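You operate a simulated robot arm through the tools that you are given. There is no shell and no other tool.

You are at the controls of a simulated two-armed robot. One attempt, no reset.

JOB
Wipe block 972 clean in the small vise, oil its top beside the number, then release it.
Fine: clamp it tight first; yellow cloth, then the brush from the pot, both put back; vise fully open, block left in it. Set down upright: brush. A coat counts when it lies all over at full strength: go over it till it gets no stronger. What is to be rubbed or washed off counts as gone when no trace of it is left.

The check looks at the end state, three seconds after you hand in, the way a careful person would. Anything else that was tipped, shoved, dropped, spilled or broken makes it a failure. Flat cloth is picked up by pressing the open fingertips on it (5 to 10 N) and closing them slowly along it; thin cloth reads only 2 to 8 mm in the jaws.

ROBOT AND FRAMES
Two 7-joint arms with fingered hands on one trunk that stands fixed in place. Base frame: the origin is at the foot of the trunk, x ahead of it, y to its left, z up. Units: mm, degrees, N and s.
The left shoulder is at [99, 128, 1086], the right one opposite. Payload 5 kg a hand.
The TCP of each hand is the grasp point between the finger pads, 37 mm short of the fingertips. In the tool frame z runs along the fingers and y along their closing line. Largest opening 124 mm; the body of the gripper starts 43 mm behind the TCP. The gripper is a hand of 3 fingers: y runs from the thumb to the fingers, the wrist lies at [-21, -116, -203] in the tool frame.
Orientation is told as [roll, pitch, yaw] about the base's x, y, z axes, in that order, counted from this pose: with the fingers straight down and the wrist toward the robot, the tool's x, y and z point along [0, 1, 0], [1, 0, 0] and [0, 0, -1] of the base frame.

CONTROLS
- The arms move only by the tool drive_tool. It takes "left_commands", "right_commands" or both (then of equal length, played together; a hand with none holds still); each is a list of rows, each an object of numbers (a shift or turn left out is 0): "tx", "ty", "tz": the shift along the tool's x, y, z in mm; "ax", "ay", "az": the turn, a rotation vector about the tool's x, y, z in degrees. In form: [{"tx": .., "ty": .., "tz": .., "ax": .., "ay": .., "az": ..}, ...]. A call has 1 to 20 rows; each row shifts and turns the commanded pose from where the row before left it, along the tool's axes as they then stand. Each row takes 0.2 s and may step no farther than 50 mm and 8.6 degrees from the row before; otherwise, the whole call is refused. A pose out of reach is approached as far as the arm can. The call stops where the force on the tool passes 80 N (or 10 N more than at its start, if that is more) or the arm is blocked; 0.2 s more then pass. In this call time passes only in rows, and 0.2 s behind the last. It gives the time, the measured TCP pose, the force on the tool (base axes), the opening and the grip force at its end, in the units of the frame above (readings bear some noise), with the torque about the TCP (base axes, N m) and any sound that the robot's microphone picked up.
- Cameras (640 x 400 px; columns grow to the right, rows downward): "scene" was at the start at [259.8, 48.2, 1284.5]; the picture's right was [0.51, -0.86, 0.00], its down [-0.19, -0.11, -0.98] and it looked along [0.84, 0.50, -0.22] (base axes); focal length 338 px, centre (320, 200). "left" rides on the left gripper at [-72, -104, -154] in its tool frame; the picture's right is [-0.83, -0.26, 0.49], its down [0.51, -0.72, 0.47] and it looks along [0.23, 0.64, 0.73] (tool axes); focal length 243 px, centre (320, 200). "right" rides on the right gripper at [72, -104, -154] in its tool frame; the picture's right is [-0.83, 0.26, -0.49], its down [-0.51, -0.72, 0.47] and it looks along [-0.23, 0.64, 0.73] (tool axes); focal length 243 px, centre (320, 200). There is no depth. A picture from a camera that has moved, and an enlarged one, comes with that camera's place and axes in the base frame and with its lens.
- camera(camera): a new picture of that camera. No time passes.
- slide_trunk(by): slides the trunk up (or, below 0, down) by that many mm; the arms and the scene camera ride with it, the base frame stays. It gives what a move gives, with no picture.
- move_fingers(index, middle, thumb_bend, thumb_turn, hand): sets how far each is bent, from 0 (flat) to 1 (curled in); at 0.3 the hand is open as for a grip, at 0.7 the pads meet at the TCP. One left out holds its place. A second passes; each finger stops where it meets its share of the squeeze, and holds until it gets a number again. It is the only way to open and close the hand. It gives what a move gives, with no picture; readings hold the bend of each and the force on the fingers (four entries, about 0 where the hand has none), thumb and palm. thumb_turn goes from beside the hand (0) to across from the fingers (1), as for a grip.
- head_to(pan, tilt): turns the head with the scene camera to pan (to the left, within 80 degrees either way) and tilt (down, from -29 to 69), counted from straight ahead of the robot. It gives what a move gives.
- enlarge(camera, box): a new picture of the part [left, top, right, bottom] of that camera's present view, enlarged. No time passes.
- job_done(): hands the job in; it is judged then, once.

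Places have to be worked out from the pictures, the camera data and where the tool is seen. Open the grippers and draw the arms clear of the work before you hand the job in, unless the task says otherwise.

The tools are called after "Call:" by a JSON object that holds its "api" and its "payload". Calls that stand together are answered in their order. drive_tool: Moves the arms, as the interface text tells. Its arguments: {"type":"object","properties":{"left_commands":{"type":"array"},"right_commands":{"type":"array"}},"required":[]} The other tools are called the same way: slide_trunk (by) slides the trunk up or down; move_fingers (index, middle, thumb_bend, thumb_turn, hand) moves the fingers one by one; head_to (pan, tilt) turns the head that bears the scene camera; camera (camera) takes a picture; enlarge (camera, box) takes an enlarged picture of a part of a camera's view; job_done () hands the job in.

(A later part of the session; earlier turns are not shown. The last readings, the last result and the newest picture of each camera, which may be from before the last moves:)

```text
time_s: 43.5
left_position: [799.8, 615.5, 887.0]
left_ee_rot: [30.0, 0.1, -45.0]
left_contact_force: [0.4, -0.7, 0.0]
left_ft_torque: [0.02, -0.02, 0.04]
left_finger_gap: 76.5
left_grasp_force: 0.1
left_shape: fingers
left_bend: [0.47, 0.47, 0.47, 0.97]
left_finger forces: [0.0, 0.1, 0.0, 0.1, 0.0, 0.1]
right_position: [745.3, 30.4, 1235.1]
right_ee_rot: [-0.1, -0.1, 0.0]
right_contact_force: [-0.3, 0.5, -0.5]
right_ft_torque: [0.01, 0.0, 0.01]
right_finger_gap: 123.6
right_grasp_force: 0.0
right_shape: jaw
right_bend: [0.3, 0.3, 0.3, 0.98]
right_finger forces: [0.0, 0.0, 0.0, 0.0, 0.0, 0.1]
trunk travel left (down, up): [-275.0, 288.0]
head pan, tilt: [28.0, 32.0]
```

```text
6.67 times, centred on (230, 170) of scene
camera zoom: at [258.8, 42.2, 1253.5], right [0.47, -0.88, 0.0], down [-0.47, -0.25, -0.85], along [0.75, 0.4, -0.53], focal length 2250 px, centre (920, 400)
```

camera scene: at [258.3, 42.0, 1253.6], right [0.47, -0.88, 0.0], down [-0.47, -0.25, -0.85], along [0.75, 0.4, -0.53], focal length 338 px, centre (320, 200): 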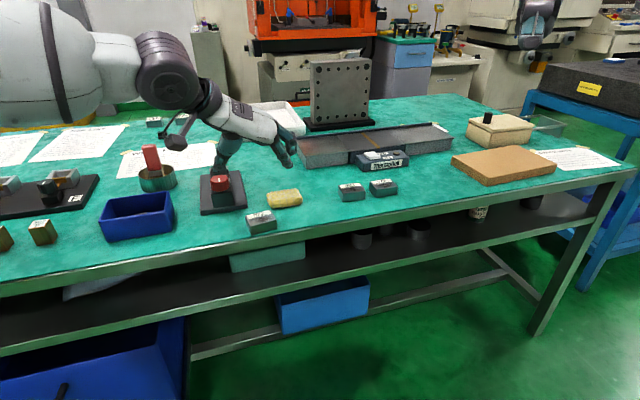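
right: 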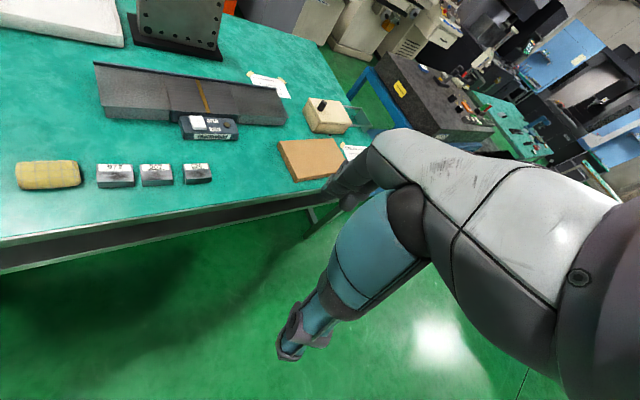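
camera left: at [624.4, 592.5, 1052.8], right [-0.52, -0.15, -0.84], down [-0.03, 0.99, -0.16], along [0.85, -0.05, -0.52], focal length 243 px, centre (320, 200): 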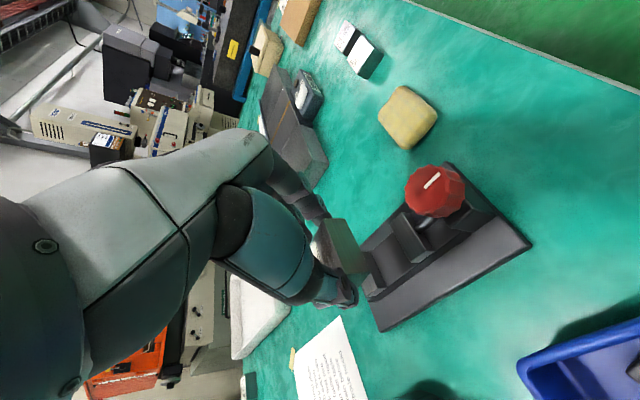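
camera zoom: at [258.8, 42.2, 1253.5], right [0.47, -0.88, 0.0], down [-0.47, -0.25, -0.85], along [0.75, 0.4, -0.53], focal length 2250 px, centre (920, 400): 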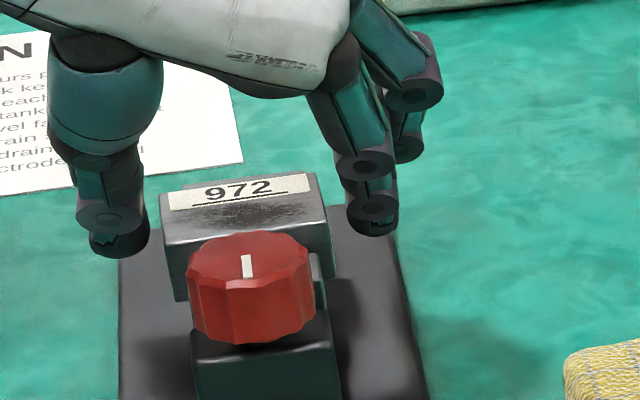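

Block 972 now sits free between the jaws. I'll raise the hand, back off toward me, straighten it to vertical and begin turning it to yaw +85 so that I can grip the knob for a clockwise turn.

Call:
{"api": "drive_tool", "payload": {"left_commands": [{"tx": 20, "tz": -34.6}, {"tx": 20, "tz": -34.6}, {"tx": -33, "ty": -0.8, "tz": -19.05}, {"tx": -33, "ty": -0.8, "tz": -19.05}, {"tx": -33, "ty": -0.8, "tz": -19.05}, {"tx": -33, "ty": -0.8, "tz": -19.05}, {"ay": -7.5}, {"ay": -7.5}, {"ay": -7.5}, {"ay": -7.5}, {"az": -8.125}, {"az": -8.125}, {"az": -8.125}, {"az": -8.125}, {"az": -8.125}, {"az": -8.125}, {"az": -8.125}, {"az": -8.125}, {"az": -8.125}, {"az": -8.125}]}}

Call:
{"api": "drive_tool", "payload": {"left_commands": [{"az": -8.125}, {"az": -8.125}, {"az": -8.125}, {"az": -8.125}, {"az": -8.125}, {"az": -8.125}]}}

Call:
{"api": "camera", "payload": {"camera": "left"}}

Call:
{"api": "camera", "payload": {"camera": "scene"}}

```text
time_s: 47.7
left_position: [690.9, 508.4, 967.2]
left_ee_rot: [0.0, -0.1, 36.3]
left_contact_force: [0.2, -0.9, -0.9]
left_ft_torque: [0.04, 0.01, 0.03]
left_finger_gap: 76.4
left_grasp_force: 0.1
left_shape: fingers
left_bend: [0.47, 0.47, 0.47, 0.98]
left_finger forces: [0.0, 0.1, 0.1, 0.1, 0.0, 0.0]
right_position: [746.8, 30.7, 1234.5]
right_ee_rot: [0.0, 0.0, 0.0]
right_contact_force: [0.6, 0.3, -0.6]
right_ft_torque: [-0.02, 0.0, 0.03]
right_finger_gap: 123.6
right_grasp_force: 0.0
right_shape: jaw
right_bend: [0.3, 0.3, 0.3, 0.98]
right_finger forces: [0.0, 0.0, 0.0, 0.0, 0.0, 0.0]
trunk travel left (down, up): [-275.0, 288.0]
head pan, tilt: [28.0, 32.0]
```

```text
time_s: 49.1
left_position: [690.4, 509.5, 968.4]
left_ee_rot: [0.0, -0.2, 85.0]
left_contact_force: [-0.5, -0.3, -0.1]
left_ft_torque: [0.03, 0.04, -0.03]
left_finger_gap: 76.9
left_grasp_force: 0.1
left_shape: fingers
left_bend: [0.47, 0.47, 0.47, 0.98]
left_finger forces: [0.1, 0.0, 0.1, 0.1, 0.0, 0.0]
right_position: [746.7, 29.8, 1234.0]
right_ee_rot: [0.0, -0.1, 0.0]
right_contact_force: [0.2, -0.8, 0.2]
right_ft_torque: [0.04, 0.02, 0.07]
right_finger_gap: 123.5
right_grasp_force: 0.0
right_shape: jaw
right_bend: [0.3, 0.3, 0.3, 0.98]
right_finger forces: [0.0, 0.0, 0.0, 0.1, 0.0, 0.0]
trunk travel left (down, up): [-275.0, 288.0]
head pan, tilt: [28.0, 32.0]
```

```text
taken
camera left: at [754.1, 398.0, 1119.7], right [0.8, -0.33, -0.49], down [-0.57, -0.67, -0.47], along [-0.18, 0.66, -0.73], focal length 243 px, centre (320, 200)
```

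left: 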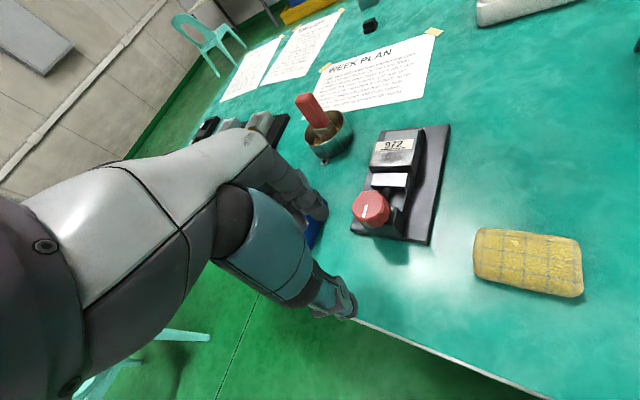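

```text
taken
camera scene: at [259.6, 41.7, 1253.3], right [0.47, -0.88, 0.0], down [-0.47, -0.25, -0.85], along [0.75, 0.4, -0.53], focal length 338 px, centre (320, 200)
```

scene: 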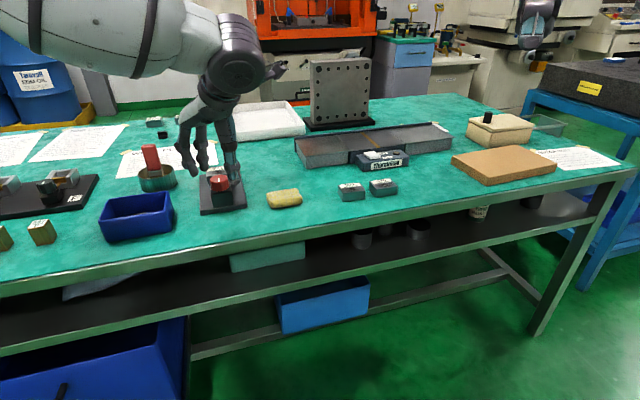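

Yaw 85 works. This view shows the knob and the seated block well; I'll enlarge to fix the knob's centre and pointer.

Call:
{"api": "enlarge", "payload": {"camera": "left", "box": [330, 120, 460, 250]}}

```text
3.08 times, centred on (395, 185) of left
camera zoom: at [754.1, 398.0, 1119.7], right [0.8, -0.33, -0.49], down [-0.57, -0.67, -0.47], along [-0.18, 0.66, -0.73], focal length 746 px, centre (89, 246)
```

zoom: 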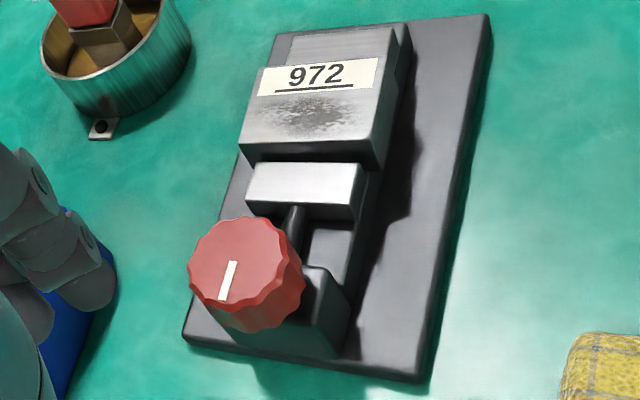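

The knob's top centre comes out at about [747, 562]. With the fingers 76 mm apart I'll move over it and lower to z 930, then check before going around it.

Call:
{"api": "drive_tool", "payload": {"left_commands": [{"tx": -25.6, "ty": 28.4}, {"tx": -25.7, "ty": 28.3}, {"tz": 20}, {"tz": 18}]}}

Call:
{"api": "camera", "payload": {"camera": "left"}}

Call:
{"api": "enlarge", "payload": {"camera": "scene", "box": [170, 90, 290, 220]}}

```text
time_s: 50.1
left_position: [746.6, 562.6, 926.3]
left_ee_rot: [0.0, 0.1, 84.9]
left_contact_force: [0.0, -0.4, -0.1]
left_ft_torque: [0.04, 0.0, -0.02]
left_finger_gap: 76.8
left_grasp_force: 0.0
left_shape: fingers
left_bend: [0.47, 0.47, 0.47, 0.98]
left_finger forces: [0.0, 0.0, 0.0, 0.0, 0.0, 0.0]
right_position: [746.2, 31.1, 1234.4]
right_ee_rot: [0.0, 0.1, -0.1]
right_contact_force: [0.3, -0.3, -0.1]
right_ft_torque: [-0.03, 0.05, -0.02]
right_finger_gap: 123.6
right_grasp_force: 0.1
right_shape: jaw
right_bend: [0.3, 0.3, 0.3, 0.98]
right_finger forces: [0.0, 0.0, 0.0, 0.0, 0.0, 0.0]
trunk travel left (down, up): [-275.0, 288.0]
head pan, tilt: [28.0, 32.0]
```

```text
taken
camera left: at [809.7, 452.0, 1079.1], right [0.8, -0.33, -0.49], down [-0.57, -0.67, -0.47], along [-0.18, 0.66, -0.73], focal length 243 px, centre (320, 200)
```

left: 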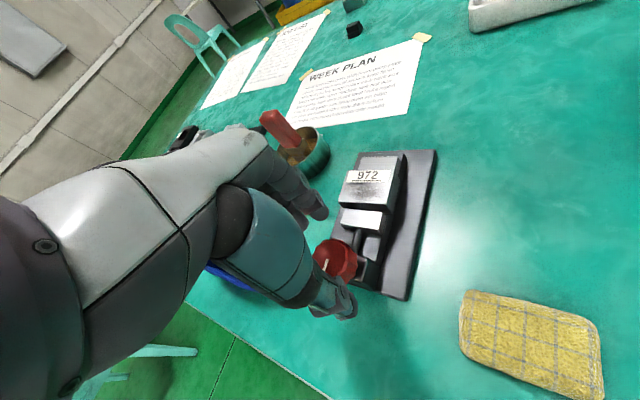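

```text
3.08 times, centred on (230, 155) of scene
camera zoom: at [259.9, 42.6, 1253.2], right [0.47, -0.88, 0.0], down [-0.47, -0.25, -0.85], along [0.75, 0.4, -0.53], focal length 1039 px, centre (597, 338)
```

zoom: 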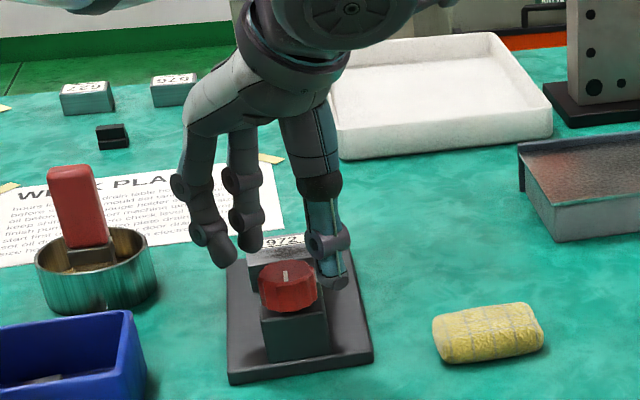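

The knob is centred under the grasp axis (predicted (330, 258), seen about (335, 257)). I'll lower 25 mm so the fingertips go around it.

Call:
{"api": "drive_tool", "payload": {"left_commands": [{"tz": 9}, {"tz": 9}, {"tz": 7}]}}

Call:
{"api": "enlarge", "payload": {"camera": "scene", "box": [190, 130, 270, 210]}}

Call:
{"api": "enlarge", "payload": {"camera": "left", "box": [260, 140, 420, 320]}}

```text
time_s: 50.9
left_position: [746.0, 561.1, 904.1]
left_ee_rot: [-0.1, 0.0, 84.9]
left_contact_force: [0.1, 0.3, -0.5]
left_ft_torque: [-0.02, -0.03, 0.01]
left_finger_gap: 76.7
left_grasp_force: 0.1
left_shape: fingers
left_bend: [0.47, 0.47, 0.47, 0.98]
left_finger forces: [0.0, 0.0, 0.1, 0.0, 0.1, 0.0]
right_position: [747.2, 31.4, 1234.0]
right_ee_rot: [0.0, 0.0, 0.0]
right_contact_force: [0.2, 0.6, 0.0]
right_ft_torque: [-0.03, 0.01, 0.04]
right_finger_gap: 123.8
right_grasp_force: 0.0
right_shape: jaw
right_bend: [0.3, 0.3, 0.3, 0.98]
right_finger forces: [0.0, 0.0, 0.0, 0.0, 0.1, 0.0]
trunk travel left (down, up): [-275.0, 288.0]
head pan, tilt: [28.0, 32.0]
```

```text
5.00 times, centred on (230, 170) of scene
camera zoom: at [258.8, 42.2, 1253.5], right [0.47, -0.88, 0.0], down [-0.47, -0.25, -0.85], along [0.75, 0.4, -0.53], focal length 1688 px, centre (770, 350)
```

zoom: 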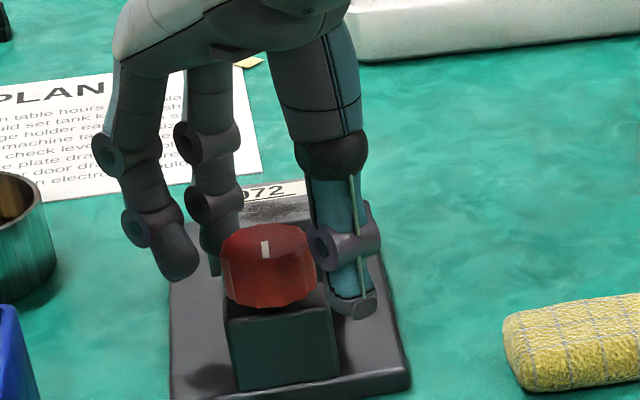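

```text
2.22 times, centred on (340, 230) of left
camera zoom: at [809.4, 450.1, 1055.9], right [0.8, -0.33, -0.49], down [-0.57, -0.67, -0.47], along [-0.17, 0.66, -0.73], focal length 539 px, centre (276, 133)
```

zoom: 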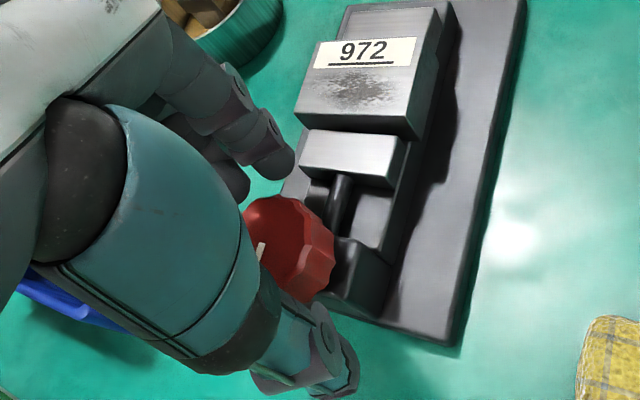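

The fingers and thumb are around the knob at mid-height. I'll close on it.

Call:
{"api": "move_fingers", "payload": {"hand": "left", "index": 0.66, "middle": 0.66, "thumb_bend": 0.66}}

Call:
{"api": "enlarge", "payload": {"camera": "scene", "box": [190, 130, 270, 210]}}

```text
time_s: 51.9
left_position: [746.1, 562.1, 903.2]
left_ee_rot: [0.0, 0.0, 84.9]
left_contact_force: [0.9, 7.1, 1.7]
left_ft_torque: [0.25, -0.02, -0.08]
left_finger_gap: 37.9
left_grasp_force: 9.9
left_shape: fingers
left_bend: [0.6, 0.62, 0.61, 0.97]
left_finger forces: [7.4, 5.2, 0.1, 0.0, 6.7, 0.0]
right_position: [745.6, 31.2, 1233.9]
right_ee_rot: [0.0, 0.0, -0.1]
right_contact_force: [-0.6, 0.7, -0.9]
right_ft_torque: [0.02, 0.02, 0.01]
right_finger_gap: 123.6
right_grasp_force: 0.1
right_shape: jaw
right_bend: [0.3, 0.3, 0.3, 0.98]
right_finger forces: [0.0, 0.1, 0.1, 0.0, 0.0, 0.0]
trunk travel left (down, up): [-275.0, 288.0]
head pan, tilt: [28.0, 32.0]
```

```text
5.00 times, centred on (230, 170) of scene
camera zoom: at [258.8, 42.9, 1253.5], right [0.47, -0.88, 0.0], down [-0.47, -0.25, -0.85], along [0.75, 0.4, -0.53], focal length 1688 px, centre (770, 350)
```

zoom: 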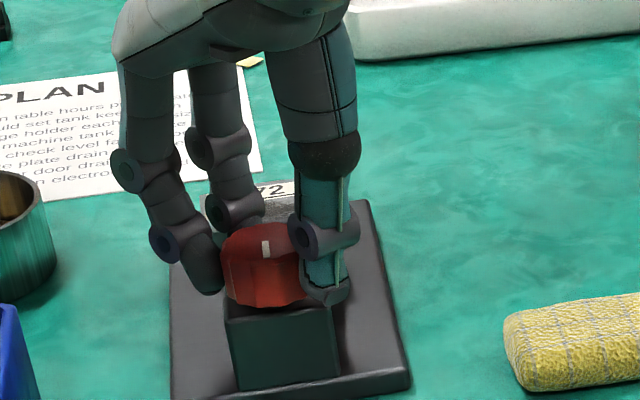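

The knob is held (about 10 N). I'll turn the hand 30° clockwise and see what the pointer and the jaw do.

Call:
{"api": "drive_tool", "payload": {"left_commands": [{"az": 6}, {"az": 6}, {"az": 6}, {"az": 6}, {"az": 6}]}}

Call:
{"api": "enlarge", "payload": {"camera": "scene", "box": [190, 130, 270, 210]}}

Call:
{"api": "enlarge", "payload": {"camera": "left", "box": [260, 100, 420, 300]}}

```text
time_s: 53.1
left_position: [746.1, 561.4, 903.1]
left_ee_rot: [-0.1, 0.1, 54.8]
left_contact_force: [-0.8, 4.8, -2.0]
left_ft_torque: [0.15, 0.05, 0.03]
left_finger_gap: 37.9
left_grasp_force: 10.1
left_shape: fingers
left_bend: [0.6, 0.63, 0.62, 0.96]
left_finger forces: [5.7, 5.7, 0.1, 0.1, 7.5, 0.1]
right_position: [745.4, 31.9, 1234.2]
right_ee_rot: [0.0, -0.1, 0.0]
right_contact_force: [-0.6, 0.5, 0.7]
right_ft_torque: [-0.02, 0.01, 0.05]
right_finger_gap: 123.5
right_grasp_force: 0.0
right_shape: jaw
right_bend: [0.3, 0.3, 0.3, 0.98]
right_finger forces: [0.1, 0.1, 0.0, 0.0, 0.0, 0.1]
trunk travel left (down, up): [-275.0, 288.0]
head pan, tilt: [28.0, 32.0]
```

```text
5.00 times, centred on (230, 170) of scene
camera zoom: at [258.5, 43.3, 1253.5], right [0.47, -0.88, 0.0], down [-0.47, -0.25, -0.85], along [0.75, 0.4, -0.53], focal length 1688 px, centre (770, 350)
```

zoom: 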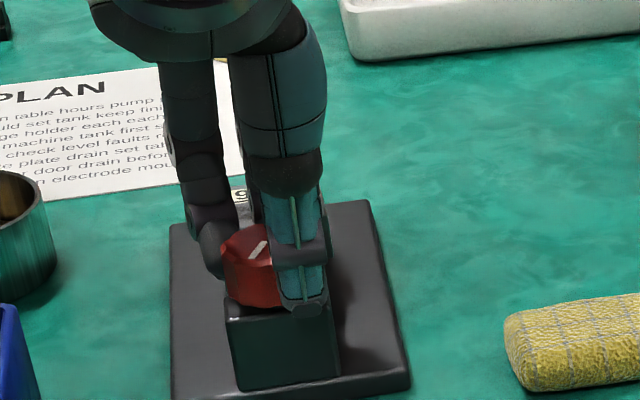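

```text
2.00 times, centred on (340, 200) of left
camera zoom: at [745.2, 434.6, 1056.0], right [0.53, -0.69, -0.49], down [-0.83, -0.3, -0.47], along [0.18, 0.66, -0.73], focal length 485 px, centre (280, 200)
```

zoom: 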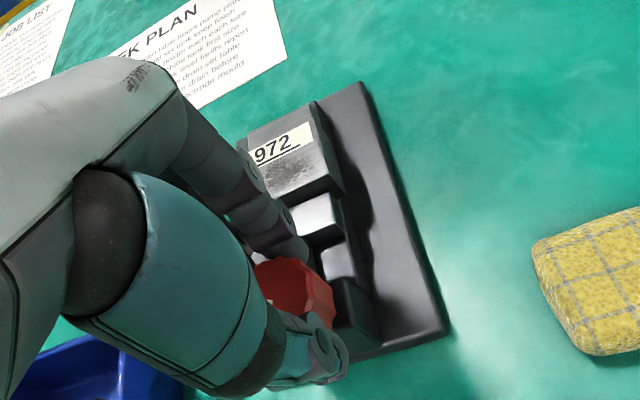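

The knob turned with the hand and no torque built up. I'll continue another 30° and compare the jaw.

Call:
{"api": "drive_tool", "payload": {"left_commands": [{"az": 6}, {"az": 6}, {"az": 6}, {"az": 6}, {"az": 6}]}}

Call:
{"api": "enlarge", "payload": {"camera": "left", "box": [300, 80, 440, 220]}}

```text
time_s: 54.3
left_position: [746.0, 561.6, 903.3]
left_ee_rot: [0.0, 0.0, 24.7]
left_contact_force: [1.5, 4.7, -2.5]
left_ft_torque: [0.18, -0.07, 0.08]
left_finger_gap: 37.2
left_grasp_force: 9.4
left_shape: fingers
left_bend: [0.6, 0.63, 0.61, 0.96]
left_finger forces: [6.0, 5.9, 0.1, 0.0, 7.6, 0.0]
right_position: [747.5, 32.0, 1235.1]
right_ee_rot: [0.0, 0.1, 0.0]
right_contact_force: [-0.6, 0.3, 0.0]
right_ft_torque: [-0.03, 0.02, -0.01]
right_finger_gap: 123.7
right_grasp_force: 0.0
right_shape: jaw
right_bend: [0.3, 0.3, 0.3, 0.98]
right_finger forces: [0.0, 0.0, 0.0, 0.0, 0.1, 0.0]
trunk travel left (down, up): [-275.0, 288.0]
head pan, tilt: [28.0, 32.0]
```

```text
2.86 times, centred on (370, 150) of left
camera zoom: at [682.0, 451.7, 1055.9], right [0.11, -0.86, -0.49], down [-0.87, 0.16, -0.47], along [0.48, 0.48, -0.73], focal length 693 px, centre (177, 343)
```

zoom: 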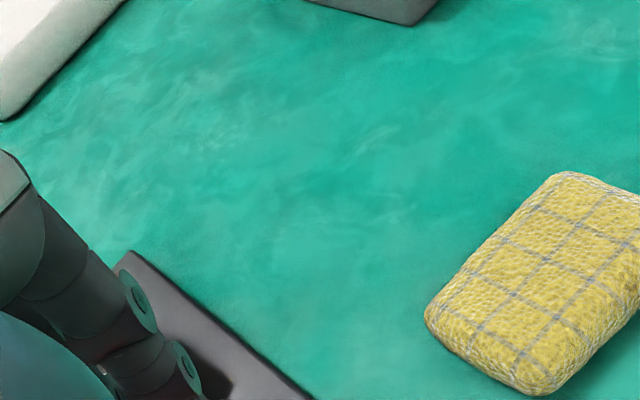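

The torque is still low (0.08 N m). I'll keep turning clockwise another 30°, watching the torque.

Call:
{"api": "drive_tool", "payload": {"left_commands": [{"az": 6}, {"az": 6}, {"az": 6}, {"az": 6}, {"az": 6}]}}

Call:
{"api": "enlarge", "payload": {"camera": "scene", "box": [190, 130, 270, 210]}}

Call:
{"api": "camera", "payload": {"camera": "left"}}

```text
time_s: 55.5
left_position: [746.5, 560.4, 902.4]
left_ee_rot: [0.0, 0.0, -5.2]
left_contact_force: [2.0, 2.9, -3.6]
left_ft_torque: [0.08, -0.09, 0.07]
left_finger_gap: 37.5
left_grasp_force: 10.0
left_shape: fingers
left_bend: [0.6, 0.63, 0.61, 0.96]
left_finger forces: [5.6, 5.7, 0.1, 0.0, 7.8, 0.0]
right_position: [747.4, 31.3, 1233.8]
right_ee_rot: [0.1, 0.0, 0.1]
right_contact_force: [0.4, 0.4, 0.6]
right_ft_torque: [-0.02, 0.02, 0.0]
right_finger_gap: 123.8
right_grasp_force: 0.1
right_shape: jaw
right_bend: [0.3, 0.3, 0.3, 0.98]
right_finger forces: [0.0, 0.0, 0.0, 0.0, 0.0, 0.0]
trunk travel left (down, up): [-275.0, 288.0]
head pan, tilt: [28.0, 32.0]
```

```text
5.00 times, centred on (230, 170) of scene
camera zoom: at [259.4, 43.1, 1253.3], right [0.47, -0.88, 0.0], down [-0.47, -0.25, -0.85], along [0.75, 0.4, -0.53], focal length 1688 px, centre (770, 350)
```

zoom: 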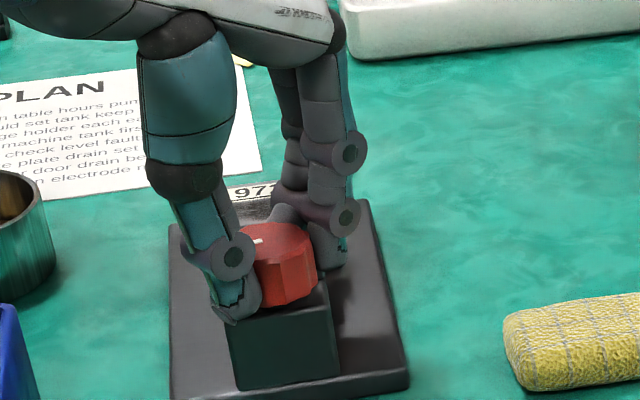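

```text
taken
camera left: at [636.0, 498.2, 1056.0], right [-0.34, -0.8, -0.49], down [-0.67, 0.57, -0.47], along [0.66, 0.17, -0.73], focal length 243 px, centre (320, 200)
```

left: 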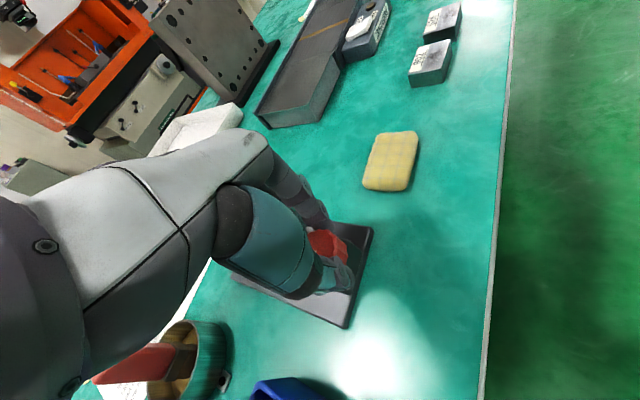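

The pointer has turned 90° clockwise and still moves freely. One more 33° within this stroke, then I'll check the jaw.

Call:
{"api": "drive_tool", "payload": {"left_commands": [{"az": 6}, {"az": 6}, {"az": 6}, {"az": 6}, {"az": 6}, {"az": 3}]}}

Call:
{"api": "enlarge", "payload": {"camera": "scene", "box": [190, 130, 270, 210]}}

Call:
{"api": "enlarge", "payload": {"camera": "left", "box": [270, 180, 430, 330]}}

```text
time_s: 56.9
left_position: [747.8, 562.3, 902.9]
left_ee_rot: [0.0, 0.0, -38.2]
left_contact_force: [2.0, 0.5, -4.4]
left_ft_torque: [0.02, -0.05, 0.11]
left_finger_gap: 37.3
left_grasp_force: 8.7
left_shape: fingers
left_bend: [0.6, 0.63, 0.61, 0.96]
left_finger forces: [5.2, 4.9, 0.0, 0.0, 7.9, 0.1]
right_position: [746.6, 31.8, 1234.5]
right_ee_rot: [0.0, 0.0, -0.1]
right_contact_force: [-0.3, -0.1, 0.5]
right_ft_torque: [0.0, -0.01, -0.06]
right_finger_gap: 123.4
right_grasp_force: 0.0
right_shape: jaw
right_bend: [0.3, 0.3, 0.3, 0.98]
right_finger forces: [0.0, 0.0, 0.0, 0.0, 0.0, 0.0]
trunk travel left (down, up): [-275.0, 288.0]
head pan, tilt: [28.0, 32.0]
```

```text
5.00 times, centred on (230, 170) of scene
camera zoom: at [259.7, 42.6, 1253.3], right [0.47, -0.88, 0.0], down [-0.47, -0.25, -0.85], along [0.75, 0.4, -0.53], focal length 1688 px, centre (770, 350)
```

zoom: 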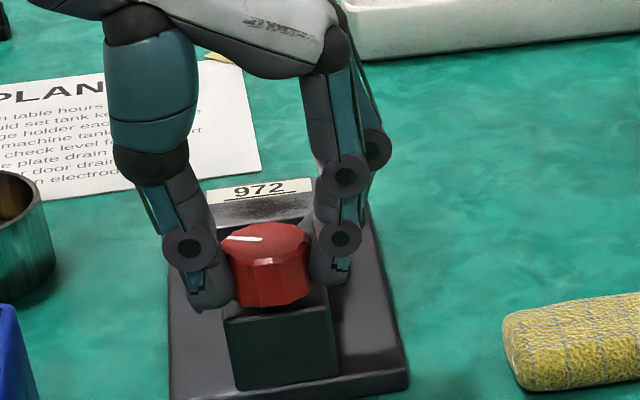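

```text
2.67 times, centred on (350, 255) of left
camera zoom: at [619.8, 568.0, 1056.5], right [-0.72, -0.49, -0.49], down [-0.25, 0.84, -0.47], along [0.65, -0.21, -0.73], focal length 647 px, centre (240, 53)
```

zoom: 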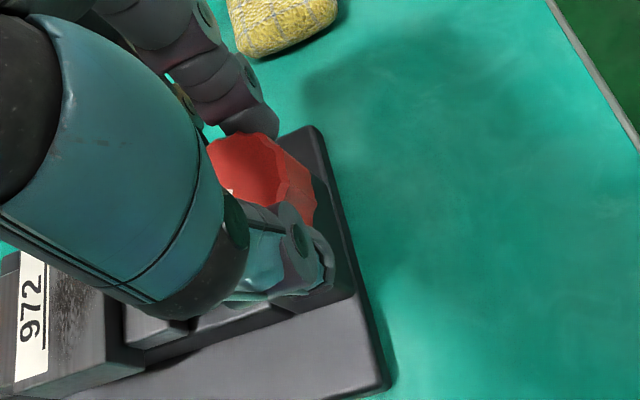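

I'll release the knob, rise, and turn the hand back to yaw 85, where the camera sees the jaws well.

Call:
{"api": "move_fingers", "payload": {"hand": "left", "index": 0.45, "middle": 0.45, "thumb_bend": 0.45}}

Call:
{"api": "drive_tool", "payload": {"left_commands": [{"tz": -25}, {"tz": -25}, {"az": -8.2}, {"az": -8.2}, {"az": -8.2}, {"az": -8.2}, {"az": -8.2}, {"az": -8.2}, {"az": -8.2}, {"az": -8.2}, {"az": -8.2}, {"az": -8.2}, {"az": -8.2}, {"az": -8.2}, {"az": -8.2}, {"az": -8.2}, {"az": -8.2}]}}

Call:
{"api": "enlarge", "payload": {"camera": "left", "box": [300, 130, 440, 310]}}

Call:
{"api": "enlarge", "payload": {"camera": "scene", "box": [190, 130, 270, 210]}}

```text
time_s: 57.9
left_position: [747.2, 562.0, 905.3]
left_ee_rot: [0.0, 0.0, -38.0]
left_contact_force: [-1.1, -0.6, 0.0]
left_ft_torque: [0.03, 0.0, -0.02]
left_finger_gap: 82.7
left_grasp_force: 0.1
left_shape: fingers
left_bend: [0.45, 0.45, 0.45, 0.97]
left_finger forces: [0.0, 0.0, 0.0, 0.1, 0.1, 0.1]
right_position: [746.2, 31.7, 1234.6]
right_ee_rot: [0.0, 0.0, 0.0]
right_contact_force: [-0.4, -0.4, 0.7]
right_ft_torque: [0.03, 0.0, 0.0]
right_finger_gap: 123.6
right_grasp_force: 0.1
right_shape: jaw
right_bend: [0.3, 0.3, 0.3, 0.98]
right_finger forces: [0.1, 0.0, 0.1, 0.0, 0.1, 0.1]
trunk travel left (down, up): [-275.0, 288.0]
head pan, tilt: [28.0, 32.0]
```

```text
time_s: 61.5
left_position: [747.0, 561.7, 953.5]
left_ee_rot: [0.1, 0.0, 85.1]
left_contact_force: [-0.5, 0.6, -0.4]
left_ft_torque: [0.01, 0.0, -0.01]
left_finger_gap: 82.6
left_grasp_force: 0.1
left_shape: fingers
left_bend: [0.45, 0.45, 0.45, 0.97]
left_finger forces: [0.0, 0.0, 0.0, 0.0, 0.1, 0.0]
right_position: [745.7, 30.0, 1234.1]
right_ee_rot: [-0.1, 0.1, 0.0]
right_contact_force: [0.2, 0.7, 0.3]
right_ft_torque: [0.01, 0.01, 0.0]
right_finger_gap: 123.6
right_grasp_force: 0.2
right_shape: jaw
right_bend: [0.3, 0.3, 0.3, 0.98]
right_finger forces: [0.0, 0.1, 0.0, 0.1, 0.0, 0.1]
trunk travel left (down, up): [-275.0, 288.0]
head pan, tilt: [28.0, 32.0]
```

```text
2.22 times, centred on (370, 220) of left
camera zoom: at [809.6, 450.5, 1106.5], right [0.8, -0.33, -0.49], down [-0.57, -0.67, -0.47], along [-0.18, 0.66, -0.73], focal length 539 px, centre (209, 156)
```

zoom: 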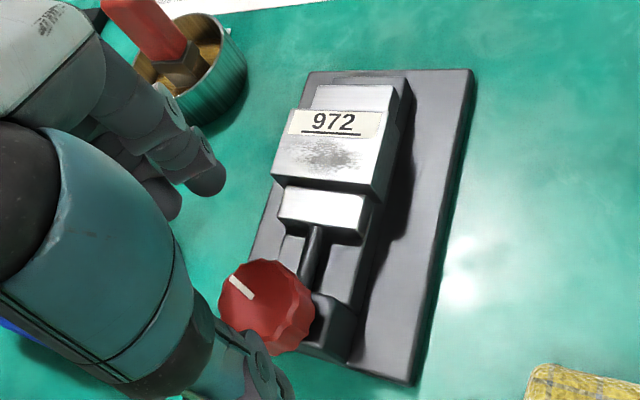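

```text
5.00 times, centred on (230, 170) of scene
camera zoom: at [259.6, 41.8, 1253.3], right [0.47, -0.88, 0.0], down [-0.47, -0.25, -0.85], along [0.75, 0.4, -0.53], focal length 1688 px, centre (770, 350)
```

zoom: 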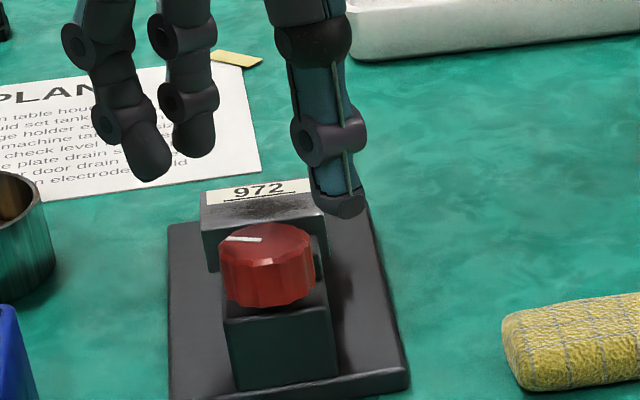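

Clockwise closes it: the jaw has moved toward the block and more of the screw is exposed. I'll take another clockwise stroke.

Call:
{"api": "drive_tool", "payload": {"left_commands": [{"tz": 25}, {"tz": 24}]}}

Call:
{"api": "move_fingers", "payload": {"hand": "left", "index": 0.68, "middle": 0.68, "thumb_bend": 0.68}}

Call:
{"api": "drive_tool", "payload": {"left_commands": [{"az": 6}, {"az": 6}, {"az": 6}, {"az": 6}, {"az": 6}]}}

Call:
{"api": "enlarge", "payload": {"camera": "scene", "box": [190, 130, 270, 210]}}

```text
time_s: 62.1
left_position: [746.5, 561.5, 904.0]
left_ee_rot: [0.0, 0.0, 84.9]
left_contact_force: [0.1, 0.4, -0.1]
left_ft_torque: [-0.02, 0.01, -0.01]
left_finger_gap: 83.0
left_grasp_force: 0.1
left_shape: fingers
left_bend: [0.45, 0.45, 0.45, 0.97]
left_finger forces: [0.1, 0.1, 0.1, 0.0, 0.0, 0.1]
right_position: [746.7, 31.3, 1234.5]
right_ee_rot: [0.0, 0.2, 0.0]
right_contact_force: [-0.4, -0.4, -0.3]
right_ft_torque: [0.01, 0.0, -0.01]
right_finger_gap: 123.7
right_grasp_force: 0.0
right_shape: jaw
right_bend: [0.3, 0.3, 0.3, 0.98]
right_finger forces: [0.1, 0.0, 0.0, 0.1, 0.0, 0.1]
trunk travel left (down, up): [-275.0, 288.0]
head pan, tilt: [28.0, 32.0]
```

```text
time_s: 63.1
left_position: [745.3, 562.6, 906.5]
left_ee_rot: [0.0, -0.1, 84.9]
left_contact_force: [-3.0, 7.8, 2.7]
left_ft_torque: [0.23, 0.11, 0.01]
left_finger_gap: 37.9
left_grasp_force: 13.0
left_shape: fingers
left_bend: [0.6, 0.63, 0.62, 0.97]
left_finger forces: [9.5, 7.2, 0.0, 0.0, 9.1, 0.0]
right_position: [746.2, 32.1, 1235.4]
right_ee_rot: [-0.1, 0.0, 0.0]
right_contact_force: [0.8, 0.5, -0.8]
right_ft_torque: [-0.02, 0.02, 0.01]
right_finger_gap: 123.5
right_grasp_force: 0.0
right_shape: jaw
right_bend: [0.3, 0.3, 0.3, 0.98]
right_finger forces: [0.0, 0.0, 0.1, 0.0, 0.0, 0.0]
trunk travel left (down, up): [-275.0, 288.0]
head pan, tilt: [28.0, 32.0]
```

```text
time_s: 64.3
left_position: [745.0, 563.0, 905.6]
left_ee_rot: [-0.1, 0.0, 54.8]
left_contact_force: [-2.8, 10.7, 2.9]
left_ft_torque: [0.37, 0.05, 0.08]
left_finger_gap: 37.6
left_grasp_force: 13.2
left_shape: fingers
left_bend: [0.6, 0.64, 0.62, 0.97]
left_finger forces: [8.5, 9.3, 0.0, 0.0, 8.8, 0.0]
right_position: [745.1, 33.0, 1236.2]
right_ee_rot: [-0.1, 0.0, 0.0]
right_contact_force: [0.0, 0.0, 0.7]
right_ft_torque: [-0.02, 0.02, 0.0]
right_finger_gap: 123.7
right_grasp_force: 0.0
right_shape: jaw
right_bend: [0.3, 0.3, 0.3, 0.98]
right_finger forces: [0.1, 0.1, 0.0, 0.0, 0.0, 0.1]
trunk travel left (down, up): [-275.0, 288.0]
head pan, tilt: [28.0, 32.0]
```

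```text
5.00 times, centred on (230, 170) of scene
camera zoom: at [258.0, 43.7, 1253.6], right [0.47, -0.88, 0.0], down [-0.47, -0.25, -0.85], along [0.75, 0.4, -0.53], focal length 1688 px, centre (770, 350)
```

zoom: 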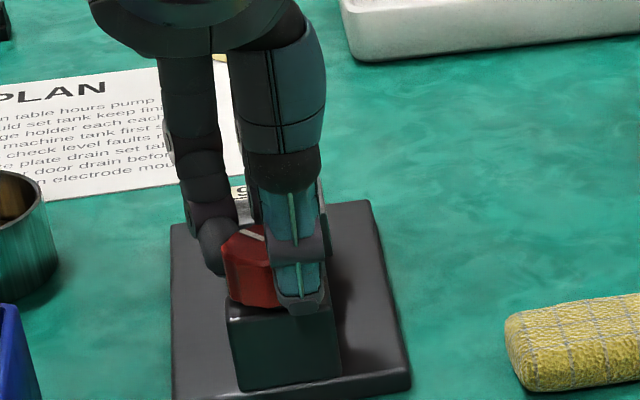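

It follows again. The hand is pushing sideways on the knob (10.7 N in y), so I'll shift about 1.5 mm to relax that and continue turning 60°.

Call:
{"api": "drive_tool", "payload": {"left_commands": [{"tx": 1.3, "ty": 0.9}, {"az": 6}, {"az": 6}, {"az": 6}, {"az": 6}, {"az": 6}]}}

Call:
{"api": "drive_tool", "payload": {"left_commands": [{"az": 6}, {"az": 6}, {"az": 6}, {"az": 6}, {"az": 6}]}}

Call:
{"api": "enlarge", "payload": {"camera": "scene", "box": [190, 130, 270, 210]}}

```text
time_s: 65.7
left_position: [746.3, 563.0, 904.2]
left_ee_rot: [-0.1, 0.1, 24.8]
left_contact_force: [-0.5, 10.6, 3.1]
left_ft_torque: [0.34, 0.03, 0.35]
left_finger_gap: 36.0
left_grasp_force: 14.7
left_shape: fingers
left_bend: [0.6, 0.65, 0.63, 0.94]
left_finger forces: [7.8, 12.6, 0.1, 0.0, 10.2, 0.0]
right_position: [746.0, 32.1, 1235.6]
right_ee_rot: [0.0, -0.1, 0.0]
right_contact_force: [0.4, -0.6, -0.2]
right_ft_torque: [-0.01, 0.0, 0.0]
right_finger_gap: 124.0
right_grasp_force: 0.1
right_shape: jaw
right_bend: [0.3, 0.3, 0.3, 0.98]
right_finger forces: [0.0, 0.1, 0.0, 0.1, 0.1, 0.1]
trunk travel left (down, up): [-275.0, 288.0]
head pan, tilt: [28.0, 32.0]
```

```text
time_s: 66.9
left_position: [747.1, 564.4, 904.4]
left_ee_rot: [-0.2, 0.0, -5.2]
left_contact_force: [9.2, 5.0, -0.6]
left_ft_torque: [0.26, -0.32, 0.66]
left_finger_gap: 32.1
left_grasp_force: 21.3
left_shape: fingers
left_bend: [0.6, 0.66, 0.66, 0.92]
left_finger forces: [8.5, 18.2, 0.0, 0.1, 15.8, 0.0]
right_position: [746.7, 32.4, 1233.9]
right_ee_rot: [0.0, 0.1, -0.1]
right_contact_force: [0.5, 0.7, 0.8]
right_ft_torque: [0.01, -0.02, 0.0]
right_finger_gap: 123.5
right_grasp_force: 0.1
right_shape: jaw
right_bend: [0.3, 0.3, 0.3, 0.98]
right_finger forces: [0.0, 0.1, 0.0, 0.1, 0.0, 0.0]
trunk travel left (down, up): [-275.0, 288.0]
head pan, tilt: [28.0, 32.0]
```

```text
5.00 times, centred on (230, 170) of scene
camera zoom: at [259.9, 43.2, 1253.2], right [0.47, -0.88, 0.0], down [-0.47, -0.25, -0.85], along [0.75, 0.4, -0.53], focal length 1688 px, centre (770, 350)
```

zoom: 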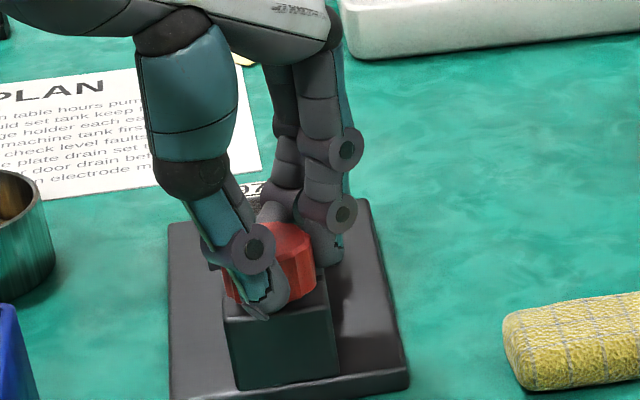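

The torque has risen to 0.66 N m, so the jaw is biting on the block. I'll release, rise and look at the jaw and the pointer.

Call:
{"api": "move_fingers", "payload": {"hand": "left", "index": 0.45, "middle": 0.45, "thumb_bend": 0.45}}

Call:
{"api": "drive_tool", "payload": {"left_commands": [{"tz": -25}, {"tz": -25}, {"az": -8.2}, {"az": -8.2}, {"az": -8.2}, {"az": -8.2}, {"az": -8.2}, {"az": -8.2}, {"az": -8.2}, {"az": -8.2}, {"az": -8.2}, {"az": -8.2}, {"az": -8.2}]}}

Call:
{"api": "enlarge", "payload": {"camera": "left", "box": [300, 130, 440, 310]}}

Call:
{"api": "enlarge", "payload": {"camera": "scene", "box": [190, 130, 270, 210]}}

```text
time_s: 67.9
left_position: [745.9, 563.0, 904.0]
left_ee_rot: [-0.1, 0.0, -5.0]
left_contact_force: [0.4, 0.3, 0.3]
left_ft_torque: [0.01, 0.0, 0.04]
left_finger_gap: 82.7
left_grasp_force: 0.1
left_shape: fingers
left_bend: [0.45, 0.45, 0.45, 0.97]
left_finger forces: [0.0, 0.0, 0.1, 0.1, 0.0, 0.0]
right_position: [746.4, 31.7, 1234.5]
right_ee_rot: [0.0, 0.0, 0.0]
right_contact_force: [-0.4, 1.3, -0.7]
right_ft_torque: [0.01, -0.01, 0.02]
right_finger_gap: 123.5
right_grasp_force: 0.0
right_shape: jaw
right_bend: [0.3, 0.3, 0.3, 0.98]
right_finger forces: [0.0, 0.0, 0.1, 0.0, 0.0, 0.0]
trunk travel left (down, up): [-275.0, 288.0]
head pan, tilt: [28.0, 32.0]
```

```text
time_s: 70.7
left_position: [746.4, 561.7, 955.0]
left_ee_rot: [0.0, 0.0, 85.3]
left_contact_force: [-0.7, 0.1, -0.6]
left_ft_torque: [0.01, 0.0, 0.02]
left_finger_gap: 82.6
left_grasp_force: 0.0
left_shape: fingers
left_bend: [0.45, 0.45, 0.45, 0.97]
left_finger forces: [0.0, 0.0, 0.0, 0.1, 0.0, 0.0]
right_position: [748.2, 31.1, 1232.8]
right_ee_rot: [0.0, 0.0, -0.1]
right_contact_force: [0.2, -0.1, 0.1]
right_ft_torque: [0.03, 0.03, 0.01]
right_finger_gap: 123.5
right_grasp_force: 0.0
right_shape: jaw
right_bend: [0.3, 0.3, 0.3, 0.98]
right_finger forces: [0.1, 0.1, 0.0, 0.1, 0.0, 0.0]
trunk travel left (down, up): [-275.0, 288.0]
head pan, tilt: [28.0, 32.0]
```

```text
2.22 times, centred on (370, 220) of left
camera zoom: at [810.2, 451.7, 1106.8], right [0.81, -0.33, -0.49], down [-0.57, -0.68, -0.47], along [-0.18, 0.66, -0.73], focal length 539 px, centre (209, 156)
```

zoom: 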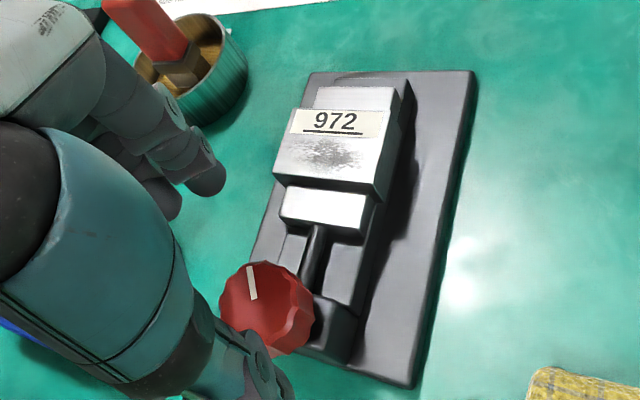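

```text
5.00 times, centred on (230, 170) of scene
camera zoom: at [259.6, 41.9, 1253.3], right [0.47, -0.88, 0.0], down [-0.47, -0.25, -0.85], along [0.75, 0.4, -0.53], focal length 1688 px, centre (770, 350)
```

zoom: 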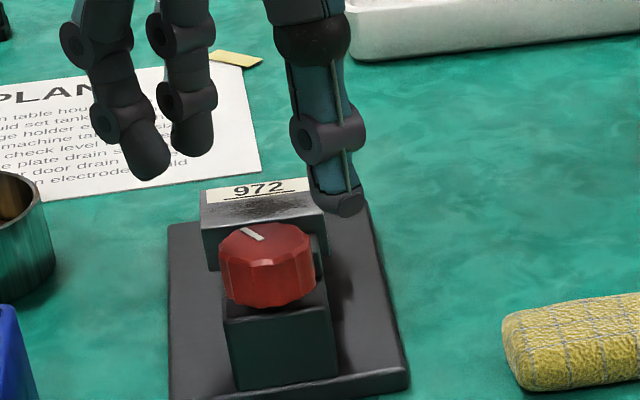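

The knob only followed about 35–40° of that stroke before the jaw met the block and the fingers slipped. I'll regrip with a stronger squeeze and tighten further until it won't turn.

Call:
{"api": "drive_tool", "payload": {"left_commands": [{"az": 8}, {"az": 8}, {"az": 8}, {"az": 8}, {"tz": 25}, {"tz": 25}]}}

Call:
{"api": "move_fingers", "payload": {"hand": "left", "index": 0.78, "middle": 0.78, "thumb_bend": 0.78}}

Call:
{"api": "drive_tool", "payload": {"left_commands": [{"az": 5}, {"az": 5}, {"az": 5}, {"az": 5}]}}

Call:
{"api": "enlarge", "payload": {"camera": "scene", "box": [190, 130, 270, 210]}}

```text
time_s: 72.1
left_position: [745.5, 563.8, 905.0]
left_ee_rot: [0.0, 0.0, 53.0]
left_contact_force: [0.3, 0.6, 0.0]
left_ft_torque: [-0.02, -0.02, 0.02]
left_finger_gap: 82.7
left_grasp_force: 0.1
left_shape: fingers
left_bend: [0.45, 0.45, 0.45, 0.97]
left_finger forces: [0.0, 0.0, 0.0, 0.0, 0.0, 0.1]
right_position: [746.6, 31.1, 1234.2]
right_ee_rot: [0.0, 0.0, 0.0]
right_contact_force: [0.9, 0.3, -0.2]
right_ft_torque: [-0.03, -0.03, 0.02]
right_finger_gap: 123.8
right_grasp_force: 0.0
right_shape: jaw
right_bend: [0.3, 0.3, 0.3, 0.98]
right_finger forces: [0.0, 0.1, 0.1, 0.0, 0.0, 0.1]
trunk travel left (down, up): [-275.0, 288.0]
head pan, tilt: [28.0, 32.0]
```

```text
time_s: 73.1
left_position: [746.6, 563.5, 905.5]
left_ee_rot: [0.0, 0.0, 53.2]
left_contact_force: [-0.5, 12.4, 1.1]
left_ft_torque: [0.18, 0.05, -0.02]
left_finger_gap: 36.6
left_grasp_force: 22.7
left_shape: fingers
left_bend: [0.6, 0.64, 0.62, 0.97]
left_finger forces: [13.6, 13.2, 0.0, 0.1, 18.1, 0.0]
right_position: [746.8, 31.3, 1234.1]
right_ee_rot: [-0.1, -0.1, -0.1]
right_contact_force: [-0.6, 0.8, -0.1]
right_ft_torque: [0.01, 0.01, 0.0]
right_finger_gap: 123.5
right_grasp_force: 0.0
right_shape: jaw
right_bend: [0.3, 0.3, 0.3, 0.98]
right_finger forces: [0.0, 0.0, 0.0, 0.1, 0.0, 0.1]
trunk travel left (down, up): [-275.0, 288.0]
head pan, tilt: [28.0, 32.0]
```

```text
time_s: 74.1
left_position: [745.3, 564.8, 905.8]
left_ee_rot: [-0.1, 0.1, 33.0]
left_contact_force: [-5.7, 22.5, 2.4]
left_ft_torque: [0.49, 0.22, 0.49]
left_finger_gap: 36.2
left_grasp_force: 27.6
left_shape: fingers
left_bend: [0.59, 0.66, 0.64, 0.94]
left_finger forces: [15.3, 22.2, 0.0, 0.1, 18.8, 0.1]
right_position: [745.3, 33.6, 1236.0]
right_ee_rot: [-0.1, 0.0, 0.0]
right_contact_force: [-0.8, 0.0, 0.1]
right_ft_torque: [-0.02, -0.03, 0.01]
right_finger_gap: 123.6
right_grasp_force: 0.1
right_shape: jaw
right_bend: [0.3, 0.3, 0.3, 0.98]
right_finger forces: [0.1, 0.0, 0.1, 0.2, 0.0, 0.0]
trunk travel left (down, up): [-275.0, 288.0]
head pan, tilt: [28.0, 32.0]
```

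```text
5.00 times, centred on (230, 170) of scene
camera zoom: at [257.9, 44.9, 1253.6], right [0.47, -0.88, 0.0], down [-0.47, -0.25, -0.85], along [0.75, 0.4, -0.53], focal length 1688 px, centre (770, 350)
```

zoom: 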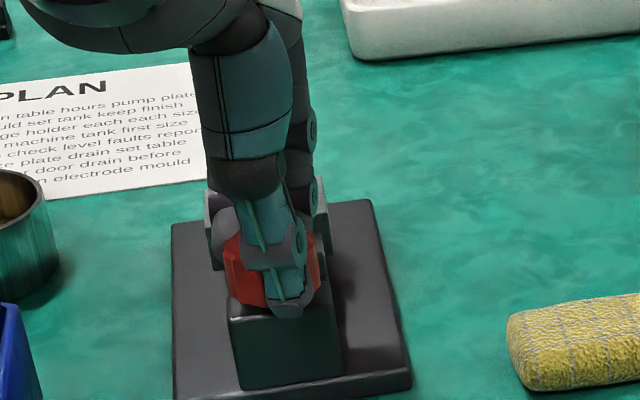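

The torque is 0.49 N m but there is a sideways force of about 22 N along the hand's x-axis. I'll shift the hand 2 mm to relieve it, then turn a little more.

Call:
{"api": "drive_tool", "payload": {"left_commands": [{"tx": 1.9, "ty": 0.7}, {"az": 4}]}}

Call:
{"api": "drive_tool", "payload": {"left_commands": [{"az": 4}, {"az": 4}]}}

```text
time_s: 74.7
left_position: [745.5, 567.1, 904.0]
left_ee_rot: [-0.1, 0.1, 29.2]
left_contact_force: [-2.6, 19.5, 2.0]
left_ft_torque: [0.33, 0.09, 0.46]
left_finger_gap: 36.3
left_grasp_force: 28.6
left_shape: fingers
left_bend: [0.59, 0.67, 0.64, 0.93]
left_finger forces: [15.1, 22.7, 0.0, 0.1, 19.6, 0.0]
right_position: [746.6, 33.0, 1235.0]
right_ee_rot: [-0.1, 0.0, 0.1]
right_contact_force: [-0.4, -0.2, -0.5]
right_ft_torque: [0.01, 0.0, -0.01]
right_finger_gap: 123.9
right_grasp_force: 0.0
right_shape: jaw
right_bend: [0.3, 0.3, 0.3, 0.98]
right_finger forces: [0.1, 0.0, 0.0, 0.1, 0.0, 0.0]
trunk travel left (down, up): [-275.0, 288.0]
head pan, tilt: [28.0, 32.0]
```

```text
time_s: 75.3
left_position: [746.6, 567.2, 903.8]
left_ee_rot: [-0.1, 0.0, 21.2]
left_contact_force: [-4.4, 23.9, 0.8]
left_ft_torque: [0.55, 0.15, 0.63]
left_finger_gap: 35.7
left_grasp_force: 33.2
left_shape: fingers
left_bend: [0.59, 0.68, 0.65, 0.92]
left_finger forces: [15.4, 29.7, 0.0, 0.0, 20.3, 0.1]
right_position: [744.6, 34.4, 1234.4]
right_ee_rot: [-0.1, 0.0, 0.0]
right_contact_force: [0.6, -0.1, 0.2]
right_ft_torque: [-0.01, 0.0, 0.0]
right_finger_gap: 123.4
right_grasp_force: 0.0
right_shape: jaw
right_bend: [0.3, 0.3, 0.3, 0.98]
right_finger forces: [0.0, 0.0, 0.0, 0.0, 0.0, 0.1]
trunk travel left (down, up): [-275.0, 288.0]
head pan, tilt: [28.0, 32.0]
```

I'll look closely at the knob and the vise base to see whether the knob still turns and the vise stays put.

Call:
{"api": "enlarge", "payload": {"camera": "scene", "box": [200, 140, 260, 200]}}

Call:
{"api": "enlarge", "payload": {"camera": "left", "box": [250, 100, 430, 330]}}

```text
6.67 times, centred on (230, 170) of scene
camera zoom: at [258.3, 44.8, 1253.5], right [0.47, -0.88, 0.0], down [-0.47, -0.25, -0.85], along [0.75, 0.4, -0.53], focal length 2250 px, centre (920, 400)
```

zoom: 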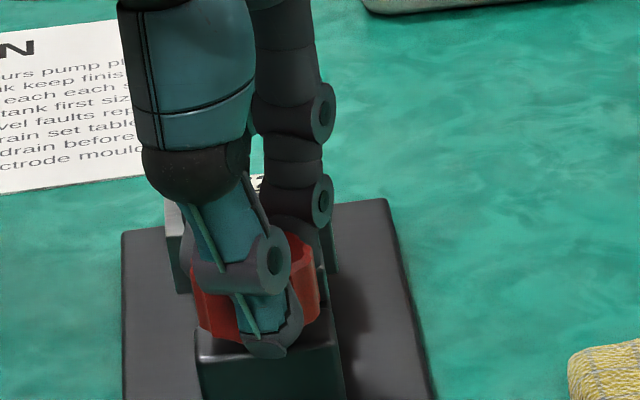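

```text
1.74 times, centred on (340, 215) of left
camera zoom: at [673.8, 461.9, 1056.8], right [0.06, -0.87, -0.49], down [-0.86, 0.21, -0.47], along [0.51, 0.45, -0.73], focal length 422 px, centre (285, 174)
```

zoom: 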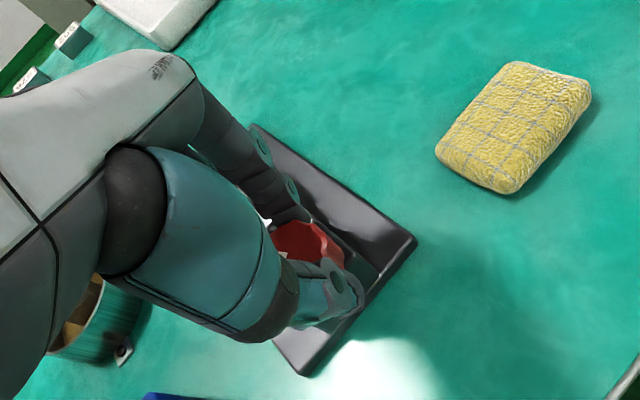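

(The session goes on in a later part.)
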